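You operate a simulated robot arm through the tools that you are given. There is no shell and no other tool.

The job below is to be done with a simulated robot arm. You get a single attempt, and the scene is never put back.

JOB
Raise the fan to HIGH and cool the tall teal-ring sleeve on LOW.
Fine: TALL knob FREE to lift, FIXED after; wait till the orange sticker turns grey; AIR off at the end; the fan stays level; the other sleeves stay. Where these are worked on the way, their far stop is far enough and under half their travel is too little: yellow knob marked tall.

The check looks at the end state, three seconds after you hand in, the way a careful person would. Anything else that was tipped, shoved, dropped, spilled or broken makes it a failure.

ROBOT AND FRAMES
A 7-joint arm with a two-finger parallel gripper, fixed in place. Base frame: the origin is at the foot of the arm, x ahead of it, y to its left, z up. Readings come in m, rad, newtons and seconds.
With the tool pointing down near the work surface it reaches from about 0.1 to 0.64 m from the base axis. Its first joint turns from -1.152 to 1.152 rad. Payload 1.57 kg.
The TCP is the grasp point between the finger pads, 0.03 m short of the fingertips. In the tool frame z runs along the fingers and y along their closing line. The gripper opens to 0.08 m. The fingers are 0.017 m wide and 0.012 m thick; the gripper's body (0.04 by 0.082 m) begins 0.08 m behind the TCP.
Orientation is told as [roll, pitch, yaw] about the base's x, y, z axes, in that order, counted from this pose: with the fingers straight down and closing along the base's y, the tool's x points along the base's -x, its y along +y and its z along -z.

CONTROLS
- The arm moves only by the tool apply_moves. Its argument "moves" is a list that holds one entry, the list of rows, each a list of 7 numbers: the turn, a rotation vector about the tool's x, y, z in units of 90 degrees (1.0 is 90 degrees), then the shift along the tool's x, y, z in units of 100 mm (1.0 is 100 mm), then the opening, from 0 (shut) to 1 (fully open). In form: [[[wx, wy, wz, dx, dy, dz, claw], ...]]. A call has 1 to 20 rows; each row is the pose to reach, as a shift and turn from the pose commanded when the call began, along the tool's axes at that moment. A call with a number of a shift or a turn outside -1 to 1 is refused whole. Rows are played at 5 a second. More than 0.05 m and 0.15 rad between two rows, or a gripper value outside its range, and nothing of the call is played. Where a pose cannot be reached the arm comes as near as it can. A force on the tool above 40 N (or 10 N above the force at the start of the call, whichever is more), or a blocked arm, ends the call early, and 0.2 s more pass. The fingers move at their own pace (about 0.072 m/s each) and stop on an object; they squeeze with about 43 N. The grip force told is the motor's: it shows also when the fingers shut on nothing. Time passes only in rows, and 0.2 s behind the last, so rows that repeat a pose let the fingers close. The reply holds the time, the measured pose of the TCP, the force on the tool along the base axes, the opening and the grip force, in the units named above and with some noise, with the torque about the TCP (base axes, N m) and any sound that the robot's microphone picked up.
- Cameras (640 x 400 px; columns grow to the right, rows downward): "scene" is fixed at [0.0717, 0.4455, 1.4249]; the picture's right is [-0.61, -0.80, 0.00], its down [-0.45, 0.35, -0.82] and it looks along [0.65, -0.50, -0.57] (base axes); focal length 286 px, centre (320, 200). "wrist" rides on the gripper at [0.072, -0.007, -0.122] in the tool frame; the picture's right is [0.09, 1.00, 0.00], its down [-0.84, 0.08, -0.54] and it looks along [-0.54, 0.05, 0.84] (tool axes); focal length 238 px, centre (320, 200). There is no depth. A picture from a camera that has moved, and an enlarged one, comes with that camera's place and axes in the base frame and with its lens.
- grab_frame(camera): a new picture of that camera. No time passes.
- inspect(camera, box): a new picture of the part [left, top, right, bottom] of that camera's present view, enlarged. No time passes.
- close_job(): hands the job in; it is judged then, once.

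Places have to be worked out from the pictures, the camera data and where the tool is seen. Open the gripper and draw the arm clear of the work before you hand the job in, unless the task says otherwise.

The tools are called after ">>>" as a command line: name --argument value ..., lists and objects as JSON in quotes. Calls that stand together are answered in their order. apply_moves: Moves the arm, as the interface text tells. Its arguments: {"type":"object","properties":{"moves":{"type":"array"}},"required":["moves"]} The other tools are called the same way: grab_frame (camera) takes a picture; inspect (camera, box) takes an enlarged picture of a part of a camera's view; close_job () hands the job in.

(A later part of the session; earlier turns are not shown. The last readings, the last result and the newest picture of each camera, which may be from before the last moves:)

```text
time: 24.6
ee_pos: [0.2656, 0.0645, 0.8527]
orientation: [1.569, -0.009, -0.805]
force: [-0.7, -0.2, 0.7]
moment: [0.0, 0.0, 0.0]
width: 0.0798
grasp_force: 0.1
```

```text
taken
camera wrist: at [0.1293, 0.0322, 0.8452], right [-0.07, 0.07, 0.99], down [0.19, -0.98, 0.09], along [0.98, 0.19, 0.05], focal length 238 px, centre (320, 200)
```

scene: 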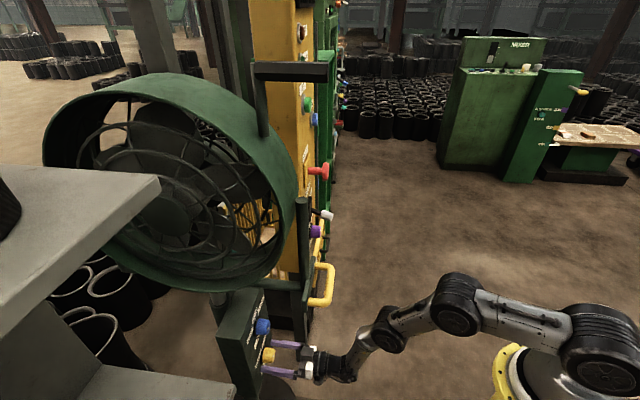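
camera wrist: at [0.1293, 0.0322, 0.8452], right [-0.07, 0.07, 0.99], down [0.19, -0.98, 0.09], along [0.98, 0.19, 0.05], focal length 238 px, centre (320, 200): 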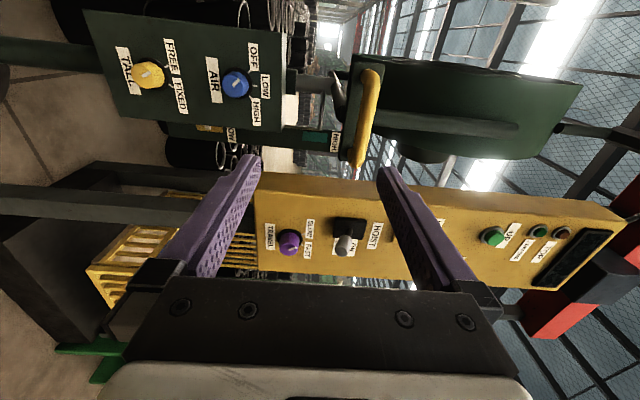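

I'm at (0.266, 0.064, 0.853), just below bar height. I zoom on the bar to place it exactly.

>>> inspect --camera "wrist" --box '[310, 50, 430, 180]'

>>> inspect --camera "wrist" --box '[190, 40, 350, 170]'

```text
3.08 times, centred on (370, 115) of wrist
camera zoom: at [0.1293, 0.0322, 0.8452], right [-0.07, 0.07, 0.99], down [0.19, -0.98, 0.09], along [0.98, 0.19, 0.05], focal length 733 px, centre (166, 462)
```

zoom: 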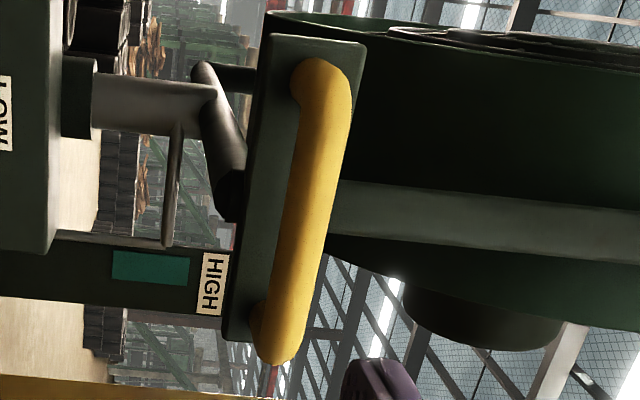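

```text
3.08 times, centred on (270, 105) of wrist
camera zoom: at [0.1293, 0.0322, 0.8452], right [-0.07, 0.07, 0.99], down [0.19, -0.98, 0.09], along [0.98, 0.19, 0.05], focal length 733 px, centre (474, 492)
```

zoom: 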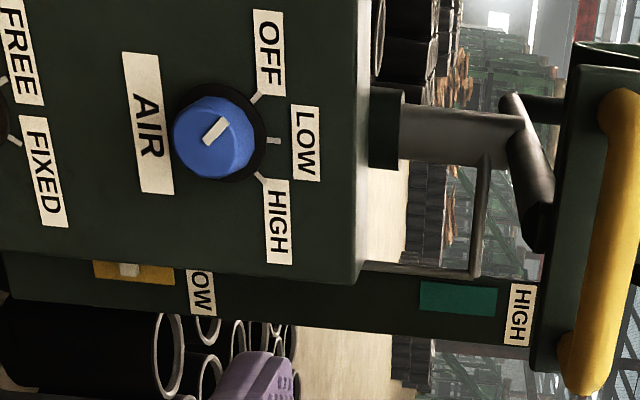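

The bar is ~0.168 m ahead, 0.052 m above the TCP, ~20 mm thick, ~48 mm proud of its plate. I rise 0.052 m and close in by 0.10 m.

>>> apply_moves --moves '[[[0, 0, 0, 0, 0.26, 0, 1], [0, 0, 0, -0.01, 0.52, 0, 1], [0, 0, 0, -0.02, 0.52, 0.33, 1], [0, 0, 0, -0.02, 0.52, 0.67, 1], [0, 0, 0, -0.02, 0.52, 1.0, 1]]]'

>>> grab_frame --camera "wrist"

>>> grab_frame --camera "scene"

```text
time: 25.8
ee_pos: [0.3377, 0.1315, 0.9023]
orientation: [1.568, -0.008, -0.806]
force: [0.6, -0.2, -0.7]
moment: [0.01, -0.02, -0.01]
width: 0.0802
grasp_force: 0.0
```

```text
taken
camera wrist: at [0.2005, 0.0991, 0.8953], right [-0.07, 0.07, 1.0], down [0.19, -0.98, 0.08], along [0.98, 0.19, 0.05], focal length 238 px, centre (320, 200)
```

wrist: 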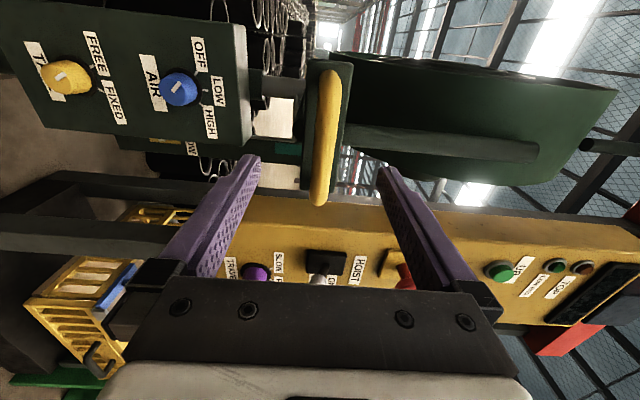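

```text
taken
```

scene: 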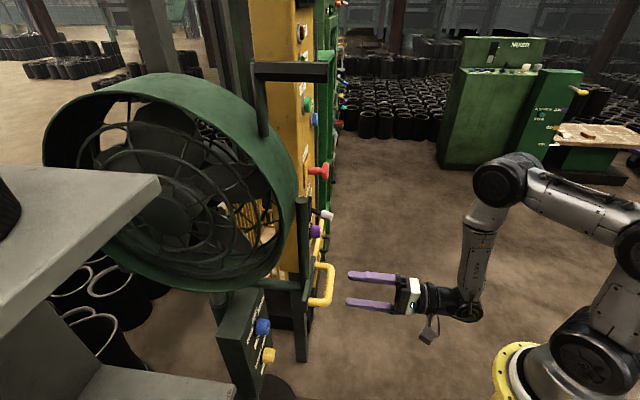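

The bar is centred within ~4 mm of the tool plane and ~0.07 m ahead. I move on so that the bar sits between the pads.

>>> apply_moves --moves '[[[0, 0, 0, 0, 0.04, 0.2, 1], [0, 0, 0, 0, 0.04, 0.4, 1], [0, 0, 0, 0, 0.04, 0.55, 1], [0, 0, 0, 0, 0.04, 0.66, 1]]]'

>>> grab_frame --camera "wrist"

>>> inspect --camera "scene" --box '[250, 220, 410, 330]'

```text
time: 26.8
ee_pos: [0.3855, 0.1789, 0.9071]
orientation: [1.568, -0.007, -0.804]
force: [-0.4, -0.1, 0.3]
moment: [0.0, 0.05, 0.0]
width: 0.0799
grasp_force: 0.0
```

```text
taken
camera wrist: at [0.2482, 0.1455, 0.8998], right [-0.07, 0.07, 1.0], down [0.19, -0.98, 0.08], along [0.98, 0.19, 0.05], focal length 238 px, centre (320, 200)
```

wrist: 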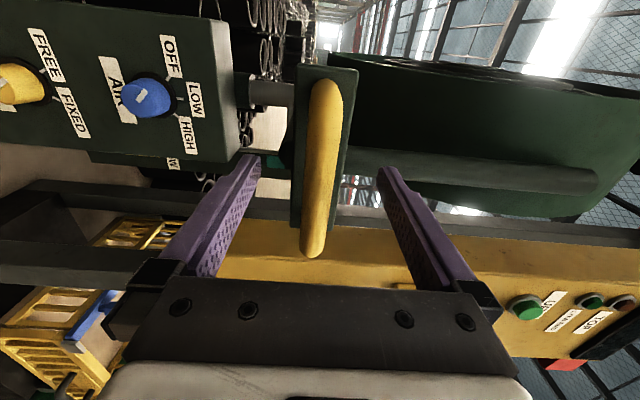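

```text
3.64 times, centred on (330, 275) of scene
camera zoom: at [0.0717, 0.4455, 1.4249], right [-0.61, -0.8, 0.0], down [-0.45, 0.35, -0.82], along [0.65, -0.5, -0.57], focal length 1039 px, centre (284, -73)
```

zoom: 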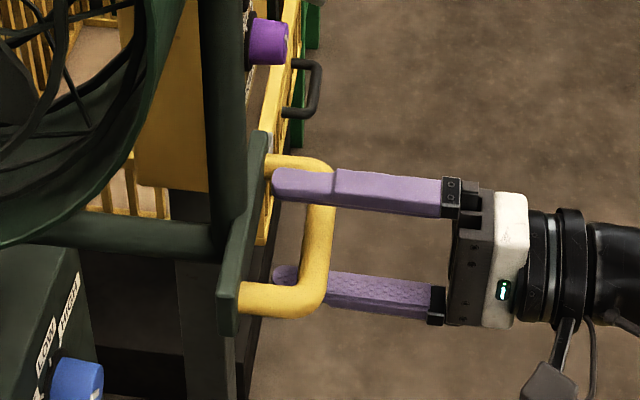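

The scene close-up shows the bar neatly between the fingers, tips clear of the plate. I close on the bar.

>>> apply_moves --moves '[[[0, 0, 0, 0, 0, 0, 0], [0, 0, 0, 0, 0, 0, 0], [0, 0, 0, 0, 0, 0, 0], [0, 0, 0, 0, 0, 0, 0], [0, 0, 0, 0, 0, 0, 0]]]'

>>> inspect --camera "scene" --box '[250, 220, 410, 330]'

```text
time: 28.0
ee_pos: [0.3836, 0.1788, 0.9054]
orientation: [1.567, -0.008, -0.805]
force: [1.4, 2.6, -4.1]
moment: [0.16, 0.33, -0.38]
width: 0.0176
grasp_force: 32.8
```

```text
3.64 times, centred on (330, 275) of scene
camera zoom: at [0.0719, 0.4456, 1.4248], right [-0.61, -0.8, 0.0], down [-0.45, 0.35, -0.82], along [0.65, -0.5, -0.57], focal length 1039 px, centre (284, -73)
```

zoom: 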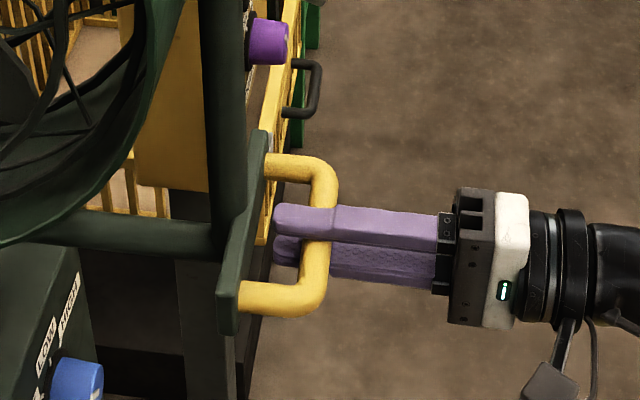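

The bar is held (0.0176 m). I lift 0.04 m gently to feel the load.

>>> apply_moves --moves '[[[0, 0, 0, 0, 0.05, 0, 0], [0, 0, 0, 0, 0.12, 0, 0], [0, 0, 0, 0, 0.2, 0, 0], [0, 0, 0, 0, 0.3, 0, 0], [0, 0, 0, 0, 0.4, 0, 0]]]'

>>> grab_frame --camera "wrist"

>>> grab_frame --camera "scene"

```text
time: 29.2
ee_pos: [0.3855, 0.1781, 0.9469]
orientation: [1.569, -0.006, -0.806]
force: [-15.0, -19.2, -0.1]
moment: [0.26, 0.17, 0.29]
width: 0.0179
grasp_force: 33.1
```

```text
taken
camera wrist: at [0.2479, 0.1456, 0.9411], right [-0.07, 0.07, 1.0], down [0.19, -0.98, 0.08], along [0.98, 0.19, 0.05], focal length 238 px, centre (320, 200)
```

wrist: 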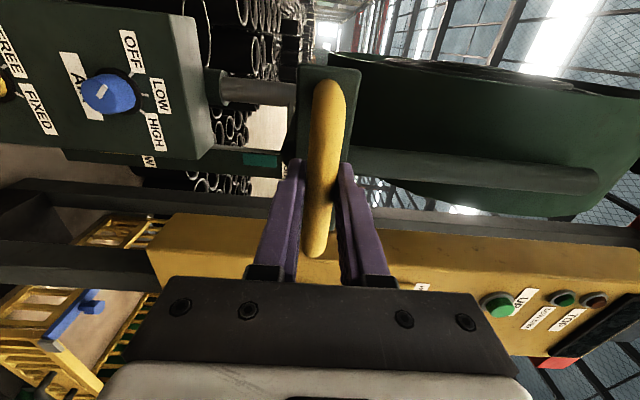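

```text
taken
```

scene: 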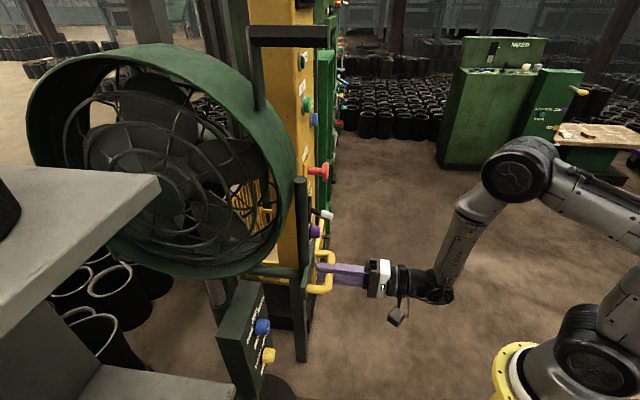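

The fan rises freely with no vertical load, but there's ~24 N pushing the tool back along its axis, so I ease back ~4 mm while lifting a further 0.06 m.

>>> apply_moves --moves '[[[0, 0, 0, 0, 0.0, -0.02, 0], [0, 0, 0, 0, 0.1, -0.04, 0], [0, 0, 0, 0, 0.2, -0.04, 0], [0, 0, 0, 0, 0.3, -0.04, 0], [0, 0, 0, 0, 0.4, -0.04, 0], [0, 0, 0, 0, 0.5, -0.04, 0]]]'

```text
time: 30.6
ee_pos: [0.384, 0.1771, 0.998]
orientation: [1.571, -0.008, -0.806]
force: [23.2, 16.2, -1.9]
moment: [0.3, 0.26, -0.25]
width: 0.0179
grasp_force: 32.9
```

Now the axial force is reversed (+28 N), so the neutral is 2 mm forward. I correct that and lift 0.06 m more.

>>> apply_moves --moves '[[[0, 0, 0, 0, 0.0, 0.02, 0], [0, 0, 0, 0, 0.1, 0.02, 0], [0, 0, 0, 0, 0.2, 0.02, 0], [0, 0, 0, 0, 0.3, 0.02, 0], [0, 0, 0, 0, 0.4, 0.02, 0], [0, 0, 0, 0, 0.5, 0.02, 0]]]'

>>> grab_frame --camera "wrist"

>>> grab_frame --camera "scene"

```text
time: 32.0
ee_pos: [0.3829, 0.1774, 1.0485]
orientation: [1.573, -0.008, -0.806]
force: [1.7, -4.6, -1.9]
moment: [0.31, 0.25, -0.48]
width: 0.0178
grasp_force: 31.8
```

```text
taken
camera wrist: at [0.2465, 0.1444, 1.0408], right [-0.07, 0.07, 0.99], down [0.19, -0.98, 0.08], along [0.98, 0.19, 0.06], focal length 238 px, centre (320, 200)
```

wrist: 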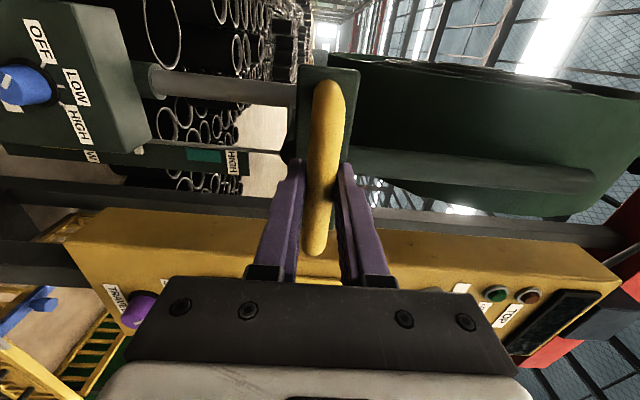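

```text
taken
```

scene: 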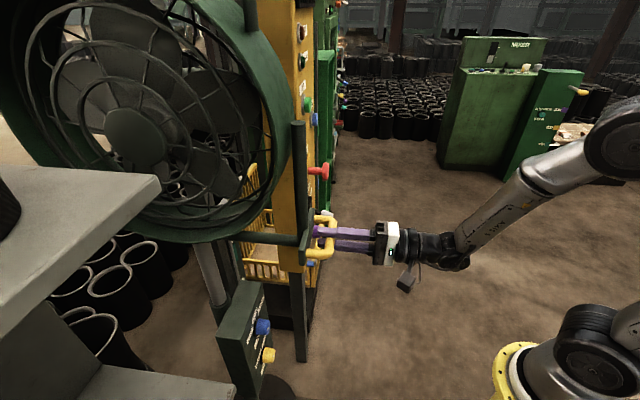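

The fan is up 0.143 m with balanced forces. I zoom in to find the white pointer relative to the teal band.

>>> inspect --camera "wrist" --box '[70, 80, 310, 210]'

```text
2.67 times, centred on (190, 145) of wrist
camera zoom: at [0.2465, 0.1444, 1.0408], right [-0.07, 0.07, 0.99], down [0.19, -0.98, 0.08], along [0.98, 0.19, 0.06], focal length 636 px, centre (667, 347)
```

zoom: 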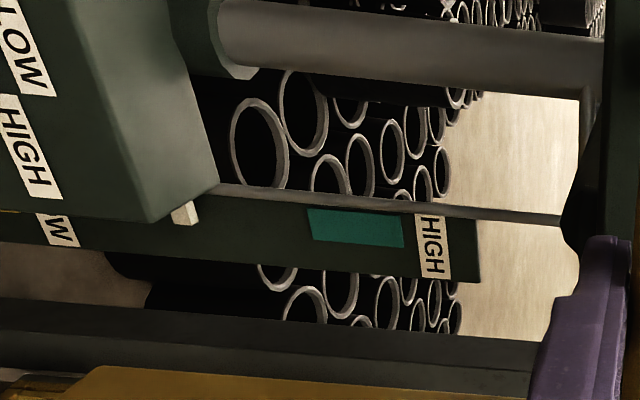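

The pointer is about 0.108 m below the teal band's centre. I lift another 0.08 m, then check again.

>>> apply_moves --moves '[[[0, 0, 0, 0, 0.1, 0.0, 0], [0, 0, 0, 0, 0.2, 0.0, 0], [0, 0, 0, 0, 0.3, 0.0, 0], [0, 0, 0, 0, 0.4, 0.0, 0], [0, 0, 0, 0, 0.5, 0.0, 0], [0, 0, 0, 0, 0.6, 0.0, 0], [0, 0, 0, 0, 0.7, 0.0, 0], [0, 0, 0, 0, 0.8, 0.0, 0]]]'

>>> grab_frame --camera "wrist"

>>> inspect --camera "wrist" --box '[50, 80, 290, 210]'

```text
time: 33.8
ee_pos: [0.3826, 0.1769, 1.1291]
orientation: [1.573, -0.008, -0.803]
force: [-19.6, -21.1, -1.1]
moment: [0.27, 0.3, -0.31]
width: 0.0177
grasp_force: 32.0
```

```text
taken
camera wrist: at [0.2469, 0.1448, 1.1213], right [-0.07, 0.07, 0.99], down [0.19, -0.98, 0.08], along [0.98, 0.2, 0.06], focal length 238 px, centre (320, 200)
```

wrist: 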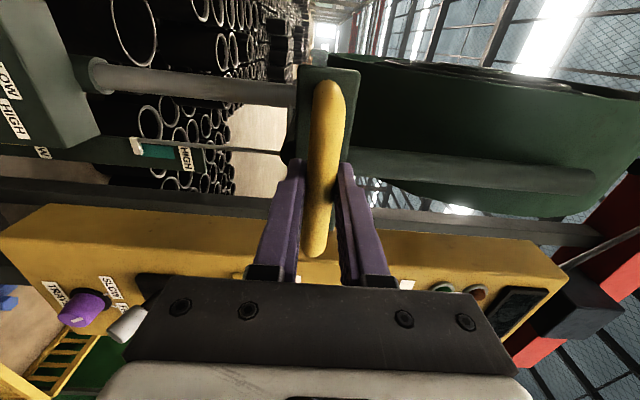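

```text
2.67 times, centred on (170, 145) of wrist
camera zoom: at [0.2469, 0.1448, 1.1213], right [-0.07, 0.07, 0.99], down [0.19, -0.98, 0.08], along [0.98, 0.2, 0.06], focal length 636 px, centre (720, 347)
```

zoom: 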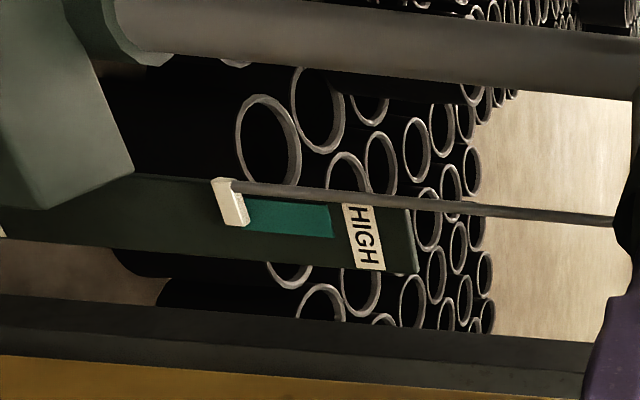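

The pointer is at the lower edge of the teal band; about 0.024 m more centres it. I also ease back 2 mm against the 29 N axial push.

>>> apply_moves --moves '[[[0, 0, 0, 0, 0.0, -0.02, 0], [0, 0, 0, 0, 0.08, -0.02, 0], [0, 0, 0, 0, 0.16, -0.02, 0], [0, 0, 0, 0, 0.24, -0.02, 0], [0, 0, 0, 0, 0.24, -0.02, 0]]]'

>>> grab_frame --camera "wrist"

>>> inspect --camera "wrist" --box '[50, 100, 290, 200]'

>>> grab_frame --camera "scene"

```text
time: 35.0
ee_pos: [0.383, 0.1763, 1.151]
orientation: [1.571, -0.01, -0.803]
force: [19.2, 25.5, -2.7]
moment: [0.25, 0.23, 0.1]
width: 0.0179
grasp_force: 32.6
```

```text
taken
camera wrist: at [0.2463, 0.1442, 1.1442], right [-0.07, 0.07, 0.99], down [0.19, -0.98, 0.09], along [0.98, 0.2, 0.05], focal length 238 px, centre (320, 200)
```

wrist: 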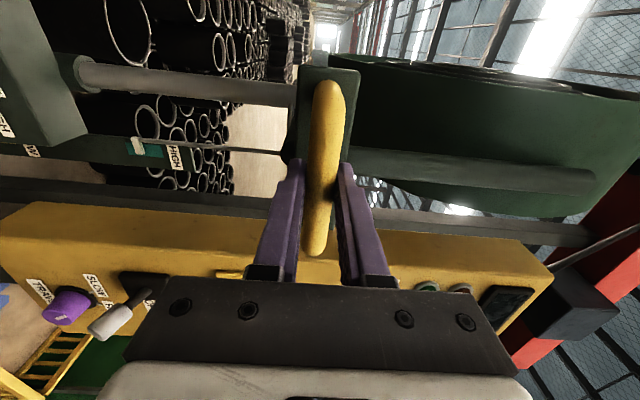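

```text
2.67 times, centred on (170, 150) of wrist
camera zoom: at [0.2463, 0.1442, 1.1442], right [-0.07, 0.07, 0.99], down [0.19, -0.98, 0.09], along [0.98, 0.2, 0.05], focal length 636 px, centre (720, 333)
```

zoom: 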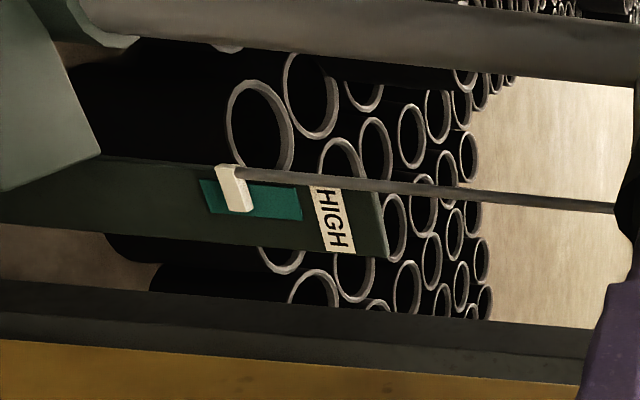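

```text
taken
```

scene: 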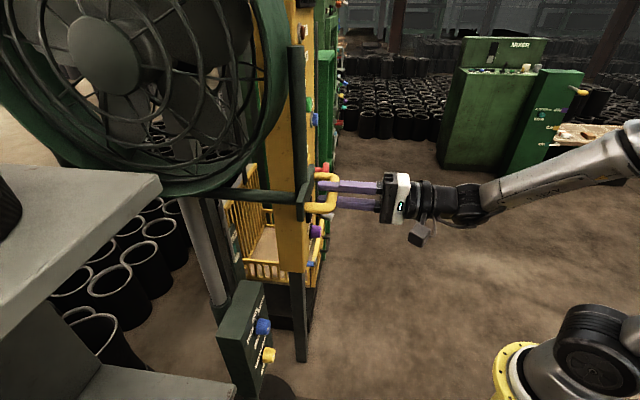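

The pointer is essentially centred in the teal HIGH band. I move 1 mm forward to take out the axial pull, lift another 2 mm, then open the gripper.

>>> apply_moves --moves '[[[0, 0, 0, 0, 0.01, 0.01, 0], [0, 0, 0, 0, 0.03, 0.012, 0], [0, 0, 0, 0, 0.03, 0.012, 0]]]'

>>> apply_moves --moves '[[[0, 0, 0, 0, 0, 0, 0.3], [0, 0, 0, 0, 0, 0, 0.6], [0, 0, 0, 0, 0, 0, 1], [0, 0, 0, 0, 0, 0, 1], [0, 0, 0, 0, 0, 0, 1]]]'

>>> grab_frame --camera "wrist"

>>> inspect --camera "wrist" --box '[50, 100, 290, 200]'

```text
time: 35.8
ee_pos: [0.384, 0.1773, 1.1524]
orientation: [1.566, -0.007, -0.807]
force: [-16.1, -6.8, -6.8]
moment: [0.03, 0.27, 0.04]
width: 0.0178
grasp_force: 32.8
```

```text
time: 37.0
ee_pos: [0.3845, 0.1776, 1.1539]
orientation: [1.569, -0.008, -0.805]
force: [-0.4, 0.1, 0.4]
moment: [-0.01, -0.03, 0.02]
width: 0.0802
grasp_force: 0.1
```

```text
taken
camera wrist: at [0.2471, 0.1451, 1.1473], right [-0.07, 0.07, 0.99], down [0.19, -0.98, 0.08], along [0.98, 0.19, 0.05], focal length 238 px, centre (320, 200)
```

wrist: 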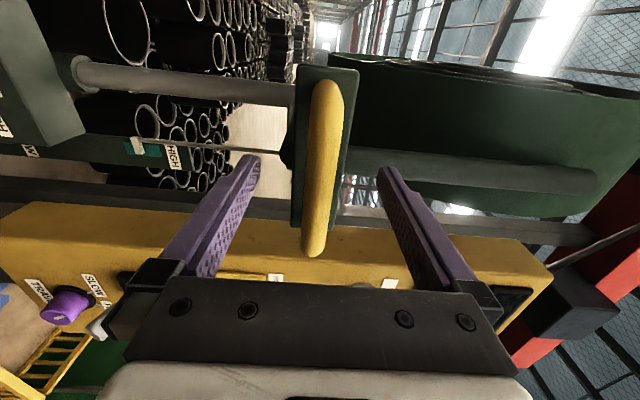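

```text
2.67 times, centred on (170, 150) of wrist
camera zoom: at [0.2471, 0.1451, 1.1473], right [-0.07, 0.07, 0.99], down [0.19, -0.98, 0.08], along [0.98, 0.19, 0.05], focal length 636 px, centre (720, 333)
```

zoom: 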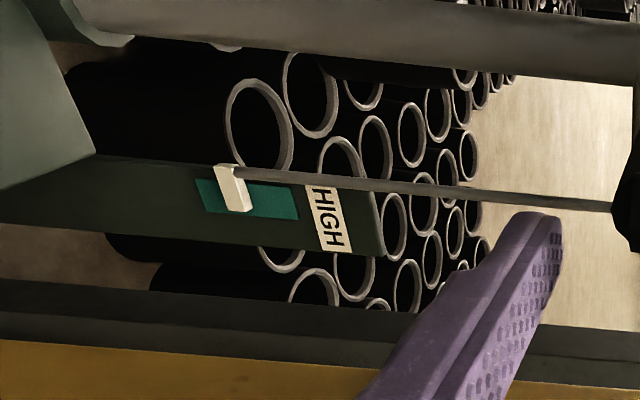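

The fan stays put when released, pointer inside the teal HIGH band. I back away 0.1 m and go down toward the TALL knob again.

>>> apply_moves --moves '[[[0, 0, 0, 0, 0, -0.33, 1], [0, 0, 0, 0, 0, -0.67, 1], [0, 0, 0, 0, 0, -1.0, 1]]]'

>>> apply_moves --moves '[[[0, 0, 0, 0, -0.33, -0.1, 1], [0, 0, 0, 0, -0.67, -0.15, 1], [0, 0, 0, 0, -1.0, -0.2, 1]]]'

>>> grab_frame --camera "scene"

>>> inspect --camera "wrist" --box '[0, 0, 320, 200]'

```text
time: 37.8
ee_pos: [0.3125, 0.1094, 1.1503]
orientation: [1.57, -0.006, -0.804]
force: [0.0, 1.2, 0.4]
moment: [0.0, 0.01, 0.02]
width: 0.0799
grasp_force: 0.0
```

```text
time: 38.6
ee_pos: [0.2977, 0.0926, 1.0502]
orientation: [1.57, -0.009, -0.805]
force: [0.2, 0.1, -0.2]
moment: [0.03, 0.03, -0.04]
width: 0.08
grasp_force: 0.2
```

```text
taken
```

scene: 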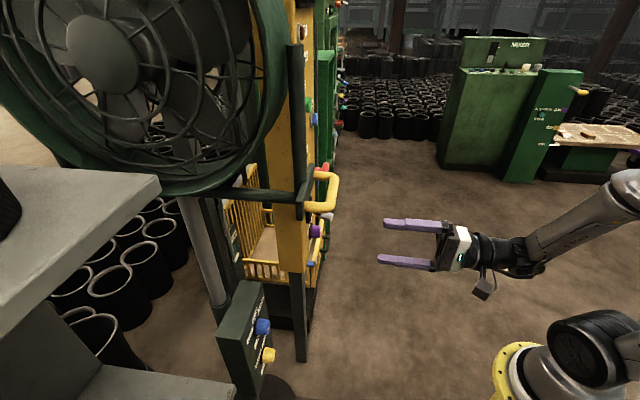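

```text
2.00 times, centred on (160, 100) of wrist
camera zoom: at [0.1608, 0.0605, 1.0445], right [-0.07, 0.07, 0.99], down [0.19, -0.98, 0.09], along [0.98, 0.19, 0.05], focal length 477 px, centre (640, 400)
```

zoom: 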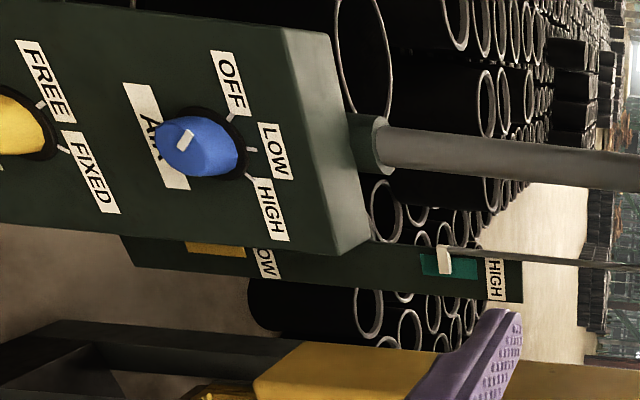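

The pointer holds in the teal band. I continue straight down to TALL's height.

>>> apply_moves --moves '[[[0, 0, 0, 0, -0.33, 0, 1], [0, 0, 0, 0, -0.67, 0, 1], [0, 0, 0, 0, -1.0, 0, 1]]]'

>>> apply_moves --moves '[[[0, 0, 0, 0, -0.33, 0, 1], [0, 0, 0, 0, -0.67, 0, 1], [0, 0, 0, 0, -1.0, 0, 1]]]'

>>> apply_moves --moves '[[[0, 0, 0, 0, -0.33, 0, 1], [0, 0, 0, 0, -0.67, 0, 1], [0, 0, 0, 0, -1.0, 0, 1]]]'

>>> apply_moves --moves '[[[0, 0, 0, 0, -0.33, 0.2, 1], [0, 0, 0, 0, -0.67, 0.4, 1], [0, 0, 0, 0, -1.0, 0.6, 1]]]'

>>> apply_moves --moves '[[[0, 0, 0, 0, -0.33, 0.2, 1], [0, 0, 0, 0, -0.67, 0.4, 1], [0, 0, 0, 0, -1.0, 0.6, 1]]]'

```text
time: 39.4
ee_pos: [0.2956, 0.0936, 0.9544]
orientation: [1.57, -0.009, -0.805]
force: [0.2, 0.5, -0.4]
moment: [0.02, -0.02, 0.0]
width: 0.0802
grasp_force: 0.0
```

```text
time: 40.2
ee_pos: [0.2989, 0.096, 0.8571]
orientation: [1.569, -0.01, -0.804]
force: [0.0, -0.4, -0.1]
moment: [-0.02, -0.02, 0.0]
width: 0.0797
grasp_force: 0.1
```

```text
time: 41.0
ee_pos: [0.3008, 0.0961, 0.7533]
orientation: [1.569, -0.009, -0.805]
force: [0.3, -1.0, 0.3]
moment: [0.01, -0.01, 0.0]
width: 0.0802
grasp_force: 0.1
```

```text
time: 41.8
ee_pos: [0.3398, 0.1345, 0.652]
orientation: [1.57, -0.005, -0.805]
force: [0.4, -0.5, -0.8]
moment: [0.0, 0.01, 0.01]
width: 0.0798
grasp_force: 0.1
```

```text
time: 42.6
ee_pos: [0.3848, 0.1752, 0.5518]
orientation: [1.568, -0.006, -0.806]
force: [-0.1, -0.4, 0.1]
moment: [0.01, 0.01, 0.0]
width: 0.0799
grasp_force: 0.1
```

In front of TALL at (0.385, 0.175, 0.552). I roll the tool back to the grip angle I left it at (about −75°).

>>> apply_moves --moves '[[[0, 0, -0.083, 0, 0, 0, 1], [0, 0, -0.166, 0, 0, 0, 1], [0, 0, -0.249, 0, 0, 0, 1], [0, 0, -0.332, 0, 0, 0, 1], [0, 0, -0.415, 0, 0, 0, 1], [0, 0, -0.498, 0, 0, 0, 1], [0, 0, -0.581, 0, 0, 0, 1], [0, 0, -0.664, 0, 0, 0, 1], [0, 0, -0.747, 0, 0, 0, 1], [0, 0, -0.83, 0, 0, 0, 1]]]'

>>> grab_frame --camera "wrist"

```text
time: 44.8
ee_pos: [0.3846, 0.1737, 0.5522]
orientation: [1.562, -1.314, -0.797]
force: [0.0, -0.1, 0.2]
moment: [0.04, -0.01, -0.01]
width: 0.08
grasp_force: 0.0
```

```text
taken
camera wrist: at [0.2899, 0.0982, 0.4823], right [-0.68, 0.71, 0.16], down [-0.29, -0.47, 0.83], along [0.67, 0.52, 0.53], focal length 238 px, centre (320, 200)
```

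wrist: 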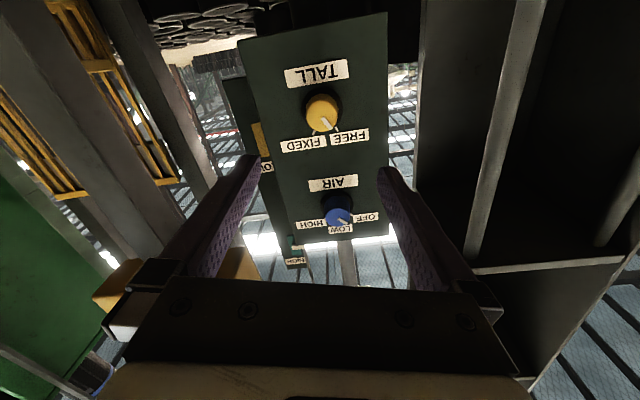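

The knob lines up; remaining offset is 0.163 m forward with ~2–3 mm corrections. I advance in two calls.

>>> apply_moves --moves '[[[0, 0, 0, 0.01, 0.01, 0.33, 1], [0, 0, 0, 0.02, 0.02, 0.67, 1], [0, 0, 0, 0.028, 0.02, 1.0, 1]]]'

>>> apply_moves --moves '[[[0, 0, 0, 0, 0, 0.2, 1], [0, 0, 0, 0, 0, 0.4, 1], [0, 0, 0, 0, 0, 0.55, 1], [0, 0, 0, 0, 0, 0.62, 1]]]'

>>> inspect --camera "wrist" --box '[220, 60, 460, 290]'

```text
time: 45.6
ee_pos: [0.4582, 0.2466, 0.5532]
orientation: [1.56, -1.311, -0.793]
force: [0.5, 0.1, -0.7]
moment: [0.01, 0.0, -0.01]
width: 0.0801
grasp_force: 0.1
```

```text
time: 46.6
ee_pos: [0.4994, 0.2897, 0.5523]
orientation: [1.564, -1.31, -0.8]
force: [-0.1, -1.1, -0.9]
moment: [-0.05, -0.02, 0.0]
width: 0.08
grasp_force: 0.1
```

```text
1.74 times, centred on (340, 175) of wrist
camera zoom: at [0.4044, 0.2138, 0.4822], right [-0.68, 0.71, 0.17], down [-0.29, -0.48, 0.83], along [0.67, 0.52, 0.53], focal length 414 px, centre (285, 244)
```

zoom: 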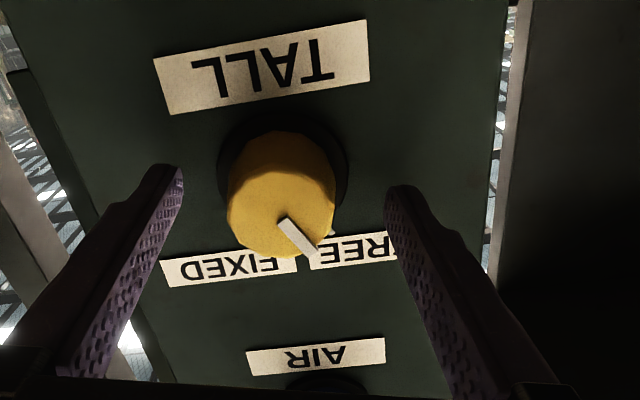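

Straddling the knob; I trim 2.5 mm down and 1 mm sideways and close on it.

>>> apply_moves --moves '[[[0, 0, 0, 0.025, -0.012, 0, 1], [0, 0, 0, 0.025, -0.012, 0, 0], [0, 0, 0, 0.025, -0.012, 0, 0], [0, 0, 0, 0.025, -0.012, 0, 0], [0, 0, 0, 0.025, -0.012, 0, 0]]]'

```text
time: 47.8
ee_pos: [0.5001, 0.2887, 0.5493]
orientation: [1.562, -1.311, -0.795]
force: [-2.1, 2.5, -0.4]
moment: [0.08, -0.1, 0.1]
width: 0.0407
grasp_force: 44.8
```

Good grip with tiny forces. I turn it clockwise 66° toward FIXED.

>>> apply_moves --moves '[[[0, 0, 0.07, 0, 0, 0, 0], [0, 0, 0.14, 0, 0, 0, 0], [0, 0, 0.21, 0, 0, 0, 0], [0, 0, 0.28, 0, 0, 0, 0], [0, 0, 0.35, 0, 0, 0, 0], [0, 0, 0.42, 0, 0, 0, 0], [0, 0, 0.49, 0, 0, 0, 0], [0, 0, 0.56, 0, 0, 0, 0], [0, 0, 0.63, 0, 0, 0, 0], [0, 0, 0.69, 0, 0, 0, 0], [0, 0, 0.73, 0, 0, 0, 0]]]'

>>> inspect --camera "wrist" --box '[220, 60, 460, 290]'

```text
time: 50.2
ee_pos: [0.5005, 0.2882, 0.5504]
orientation: [1.576, -0.165, -0.803]
force: [-14.7, 3.7, 18.5]
moment: [-0.45, -1.21, 0.59]
width: 0.041
grasp_force: 45.0
```

```text
1.74 times, centred on (340, 175) of wrist
camera zoom: at [0.3655, 0.2543, 0.5312], right [-0.18, 0.18, 0.97], down [0.17, -0.96, 0.21], along [0.97, 0.21, 0.14], focal length 414 px, centre (285, 244)
```

zoom: 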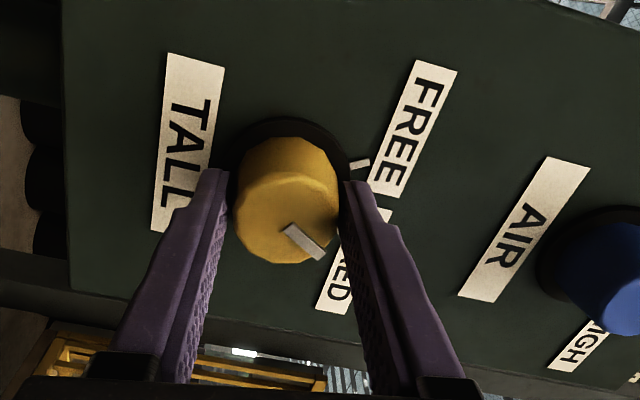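

Torque of ~1.2 N m shows the FIXED stop is reached. I open and check the pointer.

>>> apply_moves --moves '[[[0, 0, 0, 0, 0, 0, 0.5], [0, 0, 0, 0, 0, 0, 1], [0, 0, 0, 0, 0, 0, 1], [0, 0, 0, 0, 0, 0, 1]]]'

>>> inspect --camera "wrist" --box '[220, 60, 460, 290]'

```text
time: 51.2
ee_pos: [0.4997, 0.2884, 0.5471]
orientation: [1.567, -0.164, -0.805]
force: [0.6, -0.6, 0.2]
moment: [-0.02, -0.02, -0.01]
width: 0.0802
grasp_force: 0.1
```

```text
1.74 times, centred on (340, 175) of wrist
camera zoom: at [0.3651, 0.2539, 0.5299], right [-0.17, 0.18, 0.97], down [0.17, -0.96, 0.21], along [0.97, 0.2, 0.13], focal length 414 px, centre (285, 244)
```

zoom: 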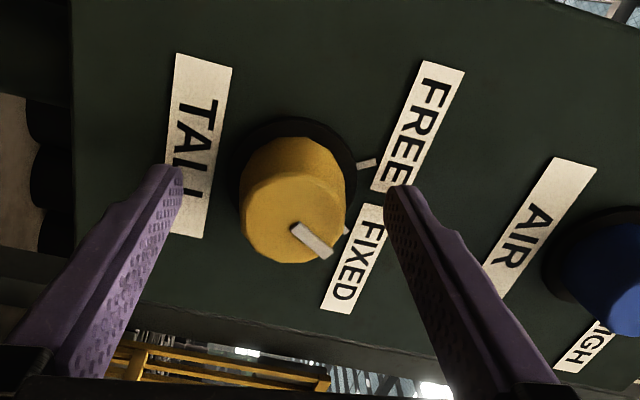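

I back out 0.15 m and level the roll to compare the pointer with the FIXED mark from the same viewpoint as before.

>>> apply_moves --moves '[[[0, 0, 0, 0, 0, -0.33, 1], [0, 0, 0, 0, 0, -0.67, 1], [0, 0, 0, 0, 0, -1.0, 1]]]'

>>> apply_moves --moves '[[[0, 0, 0.05, 0, 0, -0.2, 1], [0, 0, 0.1, 0, 0, -0.5, 1]]]'

>>> grab_frame --camera "wrist"

>>> inspect --camera "wrist" --box '[270, 60, 390, 160]'

```text
time: 52.0
ee_pos: [0.4301, 0.2177, 0.5477]
orientation: [1.567, -0.167, -0.804]
force: [-0.7, -0.1, 0.2]
moment: [-0.02, 0.04, 0.0]
width: 0.0799
grasp_force: 0.1
```

```text
time: 52.6
ee_pos: [0.3931, 0.1833, 0.5472]
orientation: [1.569, -0.007, -0.807]
force: [0.6, -0.8, 0.0]
moment: [-0.02, -0.04, 0.01]
width: 0.0798
grasp_force: 0.0
```

```text
taken
camera wrist: at [0.2563, 0.1512, 0.5408], right [-0.07, 0.07, 1.0], down [0.19, -0.98, 0.08], along [0.98, 0.19, 0.05], focal length 238 px, centre (320, 200)
```

wrist: 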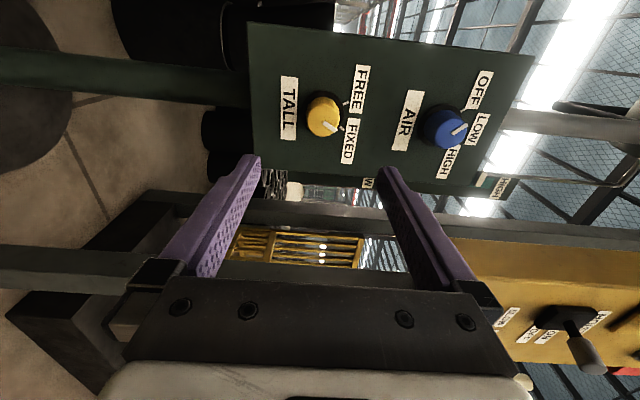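

```text
4.00 times, centred on (330, 110) of wrist
camera zoom: at [0.2563, 0.1512, 0.5408], right [-0.07, 0.07, 1.0], down [0.19, -0.98, 0.08], along [0.98, 0.19, 0.05], focal length 953 px, centre (280, 560)
```

zoom: 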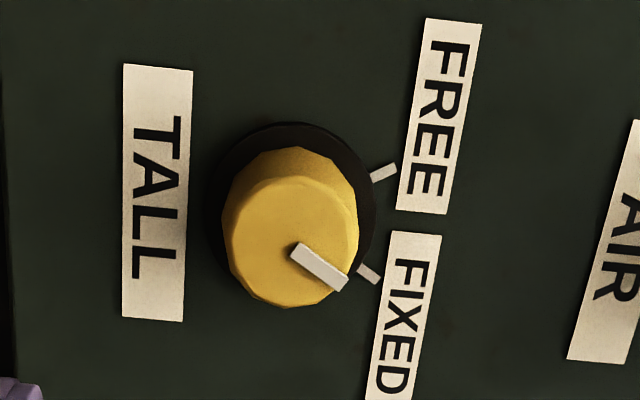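

TALL is back at FIXED. Now I go up to the AIR knob's height (~0.703) for a straight look at its scale.

>>> apply_moves --moves '[[[0, 0, 0, 0, 0.33, 0, 1], [0, 0, 0, 0, 0.67, 0, 1], [0, 0, 0, 0, 1.0, 0, 1]]]'

>>> apply_moves --moves '[[[0, 0, 0, 0, 0.28, 0, 1], [0, 0, 0, 0, 0.56, 0, 1]]]'

>>> grab_frame --camera "wrist"

>>> inspect --camera "wrist" --box '[270, 60, 390, 160]'

```text
time: 53.4
ee_pos: [0.3913, 0.1873, 0.6497]
orientation: [1.569, -0.006, -0.803]
force: [-0.1, -0.1, -0.1]
moment: [0.04, 0.02, -0.01]
width: 0.0801
grasp_force: 0.1
```

```text
time: 54.0
ee_pos: [0.3943, 0.1857, 0.7041]
orientation: [1.568, -0.007, -0.804]
force: [-1.2, 0.4, -0.3]
moment: [0.0, -0.01, -0.03]
width: 0.08
grasp_force: 0.0
```

```text
taken
camera wrist: at [0.2565, 0.1537, 0.6982], right [-0.07, 0.07, 1.0], down [0.19, -0.98, 0.08], along [0.98, 0.19, 0.05], focal length 238 px, centre (320, 200)
```

wrist: 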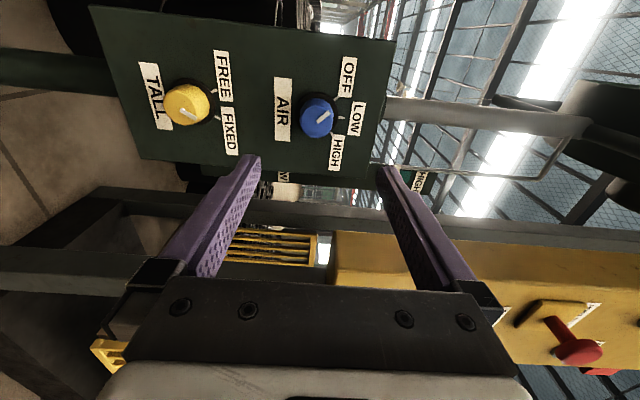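

```text
4.00 times, centred on (330, 110) of wrist
camera zoom: at [0.2565, 0.1537, 0.6982], right [-0.07, 0.07, 1.0], down [0.19, -0.98, 0.08], along [0.98, 0.19, 0.05], focal length 953 px, centre (280, 560)
```

zoom: 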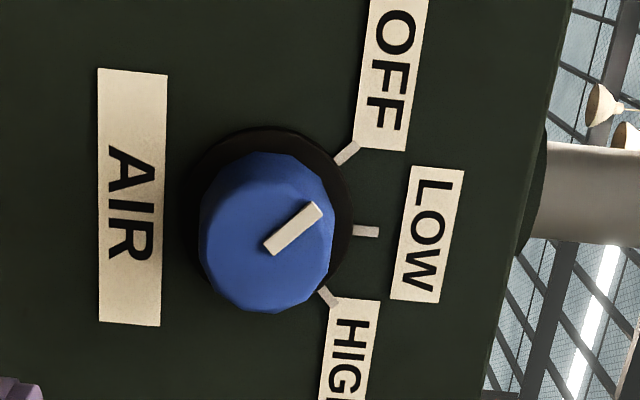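

AIR's ticks work out at −45° (OFF), 0° (LOW), +45° (HIGH), pointer at OFF; knob centre z≈0.699. I pre-roll the tool −45° and drop 5 mm, so that the +45° turn ends at a known-good wrist angle.

>>> apply_moves --moves '[[[0, 0, -0.083, 0, -0.05, 0, 1], [0, 0, -0.167, 0, -0.05, 0, 1], [0, 0, -0.25, 0, -0.05, 0, 1], [0, 0, -0.333, 0, -0.05, 0, 1], [0, 0, -0.417, 0, -0.05, 0, 1], [0, 0, -0.5, 0, -0.05, 0, 1]]]'

>>> apply_moves --moves '[[[0, 0, 0, 0, 0, 0.3, 1], [0, 0, 0, 0, 0, 0.6, 1], [0, 0, 0, 0, 0, 0.9, 1]]]'

>>> grab_frame --camera "wrist"

>>> inspect --camera "wrist" --box '[220, 60, 460, 290]'

```text
time: 55.4
ee_pos: [0.3919, 0.1849, 0.6986]
orientation: [1.568, -0.795, -0.803]
force: [-0.6, -0.1, -0.2]
moment: [-0.01, 0.02, 0.0]
width: 0.0799
grasp_force: 0.1
```

```text
time: 56.2
ee_pos: [0.4563, 0.2478, 0.6971]
orientation: [1.567, -0.792, -0.802]
force: [1.1, 0.1, 0.1]
moment: [-0.01, 0.04, -0.01]
width: 0.08
grasp_force: 0.1
```

```text
taken
camera wrist: at [0.3378, 0.1962, 0.6422], right [-0.53, 0.56, 0.63], down [-0.02, -0.76, 0.65], along [0.84, 0.34, 0.42], focal length 238 px, centre (320, 200)
```

wrist: 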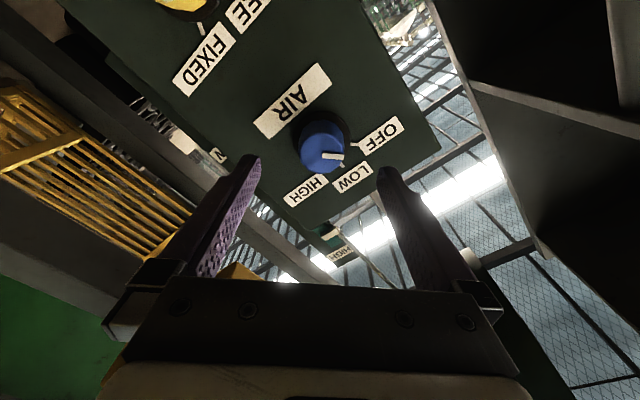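

```text
1.74 times, centred on (340, 175) of wrist
camera zoom: at [0.3378, 0.1962, 0.6422], right [-0.53, 0.56, 0.63], down [-0.02, -0.76, 0.65], along [0.84, 0.34, 0.42], focal length 414 px, centre (285, 244)
```

zoom: 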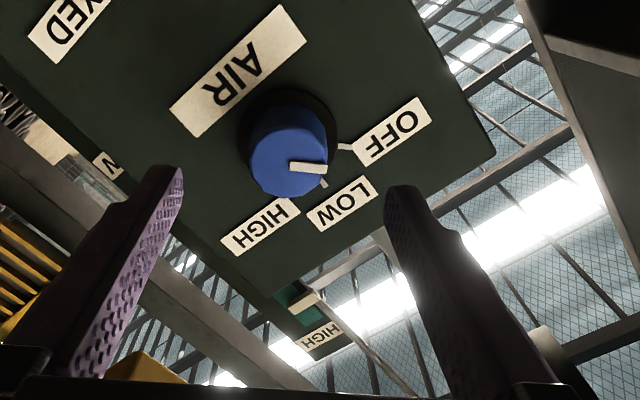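

The AIR knob is centred on the tool axis, 0.06 m ahead. I advance 0.058 m and close on it.

>>> apply_moves --moves '[[[0, 0, 0, 0, 0, 0.2, 1], [0, 0, 0, 0, 0, 0.4, 1], [0, 0, 0, 0, 0, 0.58, 1], [0, 0, 0, 0, 0, 0.58, 1]]]'

>>> inspect --camera "wrist" --box '[220, 60, 460, 290]'

>>> inspect --camera "scene" --box '[200, 270, 360, 400]'

```text
time: 57.2
ee_pos: [0.4975, 0.2882, 0.6977]
orientation: [1.567, -0.793, -0.803]
force: [-0.7, 0.2, -0.1]
moment: [-0.01, -0.02, -0.02]
width: 0.08
grasp_force: 0.0
```

```text
1.74 times, centred on (340, 175) of wrist
camera zoom: at [0.3787, 0.2361, 0.6435], right [-0.54, 0.56, 0.63], down [-0.02, -0.76, 0.65], along [0.84, 0.34, 0.42], focal length 414 px, centre (285, 244)
```

zoom: 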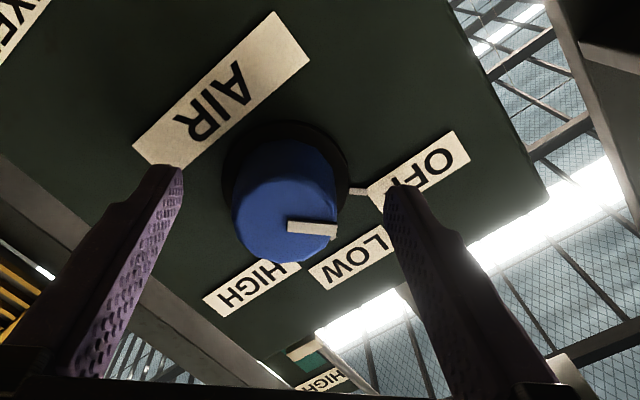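

```text
3.08 times, centred on (280, 335) of scene
camera zoom: at [0.0717, 0.4455, 1.4249], right [-0.61, -0.8, 0.0], down [-0.45, 0.35, -0.82], along [0.65, -0.5, -0.57], focal length 879 px, centre (443, -215)
```

zoom: 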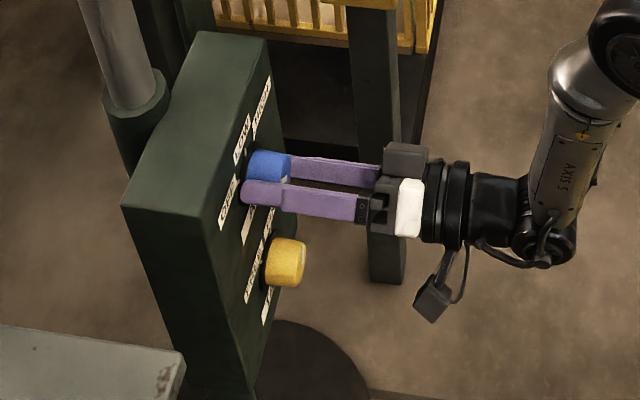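

Fingers straddle the AIR knob cleanly. I close.

>>> apply_moves --moves '[[[0, 0, 0, 0, 0, 0, 0], [0, 0, 0, 0, 0, 0, 0], [0, 0, 0, 0, 0, 0, 0], [0, 0, 0, 0, 0, 0, 0]]]'

```text
time: 58.2
ee_pos: [0.4964, 0.2868, 0.6996]
orientation: [1.569, -0.792, -0.802]
force: [0.6, 1.7, -0.8]
moment: [0.03, -0.06, 0.03]
width: 0.0404
grasp_force: 44.8
```

Firm, balanced grip on AIR. I turn clockwise 45° toward LOW.

>>> apply_moves --moves '[[[0, 0, 0.06, 0, 0, 0, 0], [0, 0, 0.12, 0, 0, 0, 0], [0, 0, 0.18, 0, 0, 0, 0], [0, 0, 0.24, 0, 0, 0, 0], [0, 0, 0.3, 0, 0, 0, 0], [0, 0, 0.36, 0, 0, 0, 0], [0, 0, 0.42, 0, 0, 0, 0], [0, 0, 0.47, 0, 0, 0, 0], [0, 0, 0.49, 0, 0, 0, 0]]]'

>>> grab_frame --camera "wrist"

>>> inspect --camera "wrist" --box '[220, 60, 460, 290]'

```text
time: 60.2
ee_pos: [0.4968, 0.2872, 0.6998]
orientation: [1.574, -0.025, -0.805]
force: [-27.2, -1.1, 15.9]
moment: [0.29, -0.35, -0.53]
width: 0.0402
grasp_force: 45.0
```

```text
taken
camera wrist: at [0.3606, 0.2548, 0.6917], right [-0.08, 0.08, 0.99], down [0.19, -0.98, 0.09], along [0.98, 0.2, 0.06], focal length 238 px, centre (320, 200)
```

wrist: 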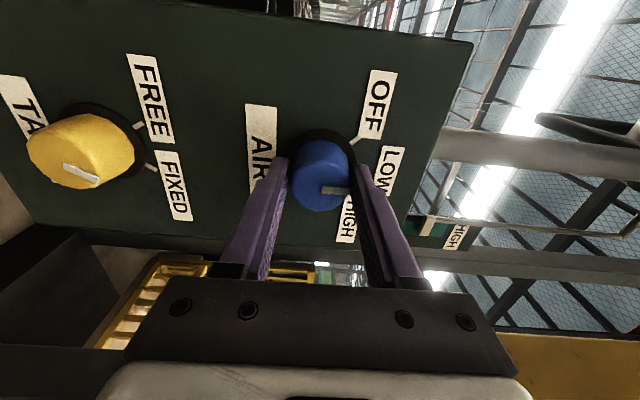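

```text
1.74 times, centred on (340, 175) of wrist
camera zoom: at [0.3606, 0.2548, 0.6917], right [-0.08, 0.08, 0.99], down [0.19, -0.98, 0.09], along [0.98, 0.2, 0.06], focal length 414 px, centre (285, 244)
```

zoom: 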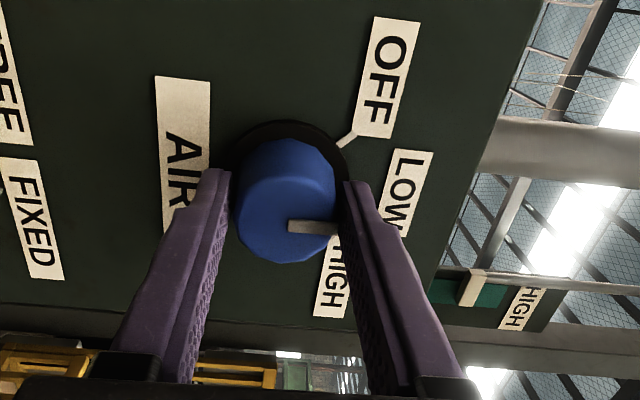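

The pointer is straight up at LOW. I open the gripper and back off to verify the setting and the fan.

>>> apply_moves --moves '[[[0, 0, 0, 0, 0, 0, 0.5], [0, 0, 0, 0, 0, 0, 1], [0, 0, 0, 0, 0, 0, 1], [0, 0, 0, 0, 0, 0, 1]]]'

>>> apply_moves --moves '[[[0, 0, 0, 0, 0, -0.33, 1], [0, 0, 0, 0, 0, -0.67, 1], [0, 0, 0, 0, 0, -1.0, 1]]]'

>>> inspect --camera "wrist" --box '[270, 60, 390, 160]'

>>> grab_frame --camera "scene"

```text
time: 61.2
ee_pos: [0.4986, 0.2875, 0.6993]
orientation: [1.57, -0.022, -0.804]
force: [0.3, 0.4, 0.0]
moment: [-0.01, 0.01, -0.01]
width: 0.0798
grasp_force: 0.0
```

```text
time: 62.0
ee_pos: [0.4271, 0.2164, 0.6999]
orientation: [1.57, -0.025, -0.804]
force: [0.8, -0.7, -0.1]
moment: [0.0, -0.03, 0.03]
width: 0.08
grasp_force: 0.0
```

```text
4.00 times, centred on (330, 110) of wrist
camera zoom: at [0.2901, 0.1837, 0.6915], right [-0.08, 0.08, 0.99], down [0.19, -0.98, 0.1], along [0.98, 0.2, 0.06], focal length 953 px, centre (280, 560)
```

zoom: 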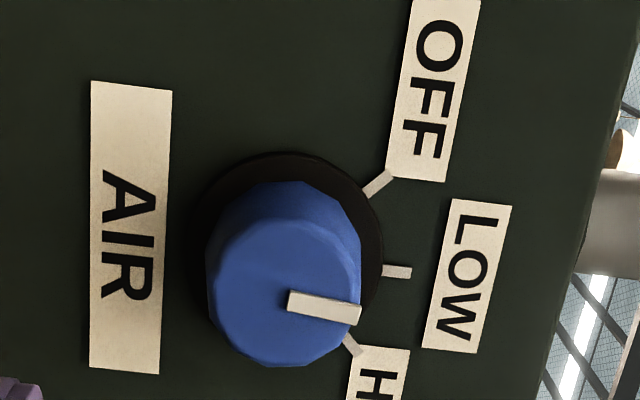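

```text
taken
```

scene: 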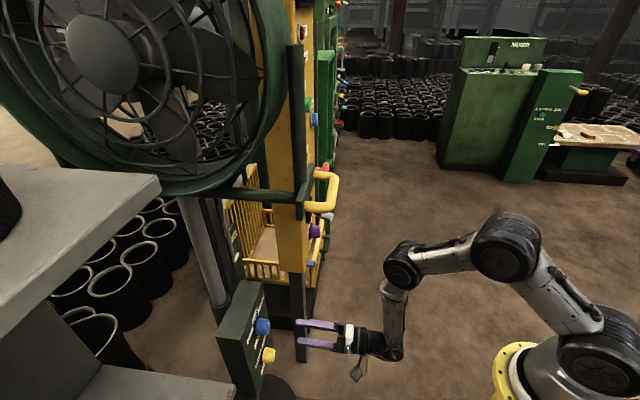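

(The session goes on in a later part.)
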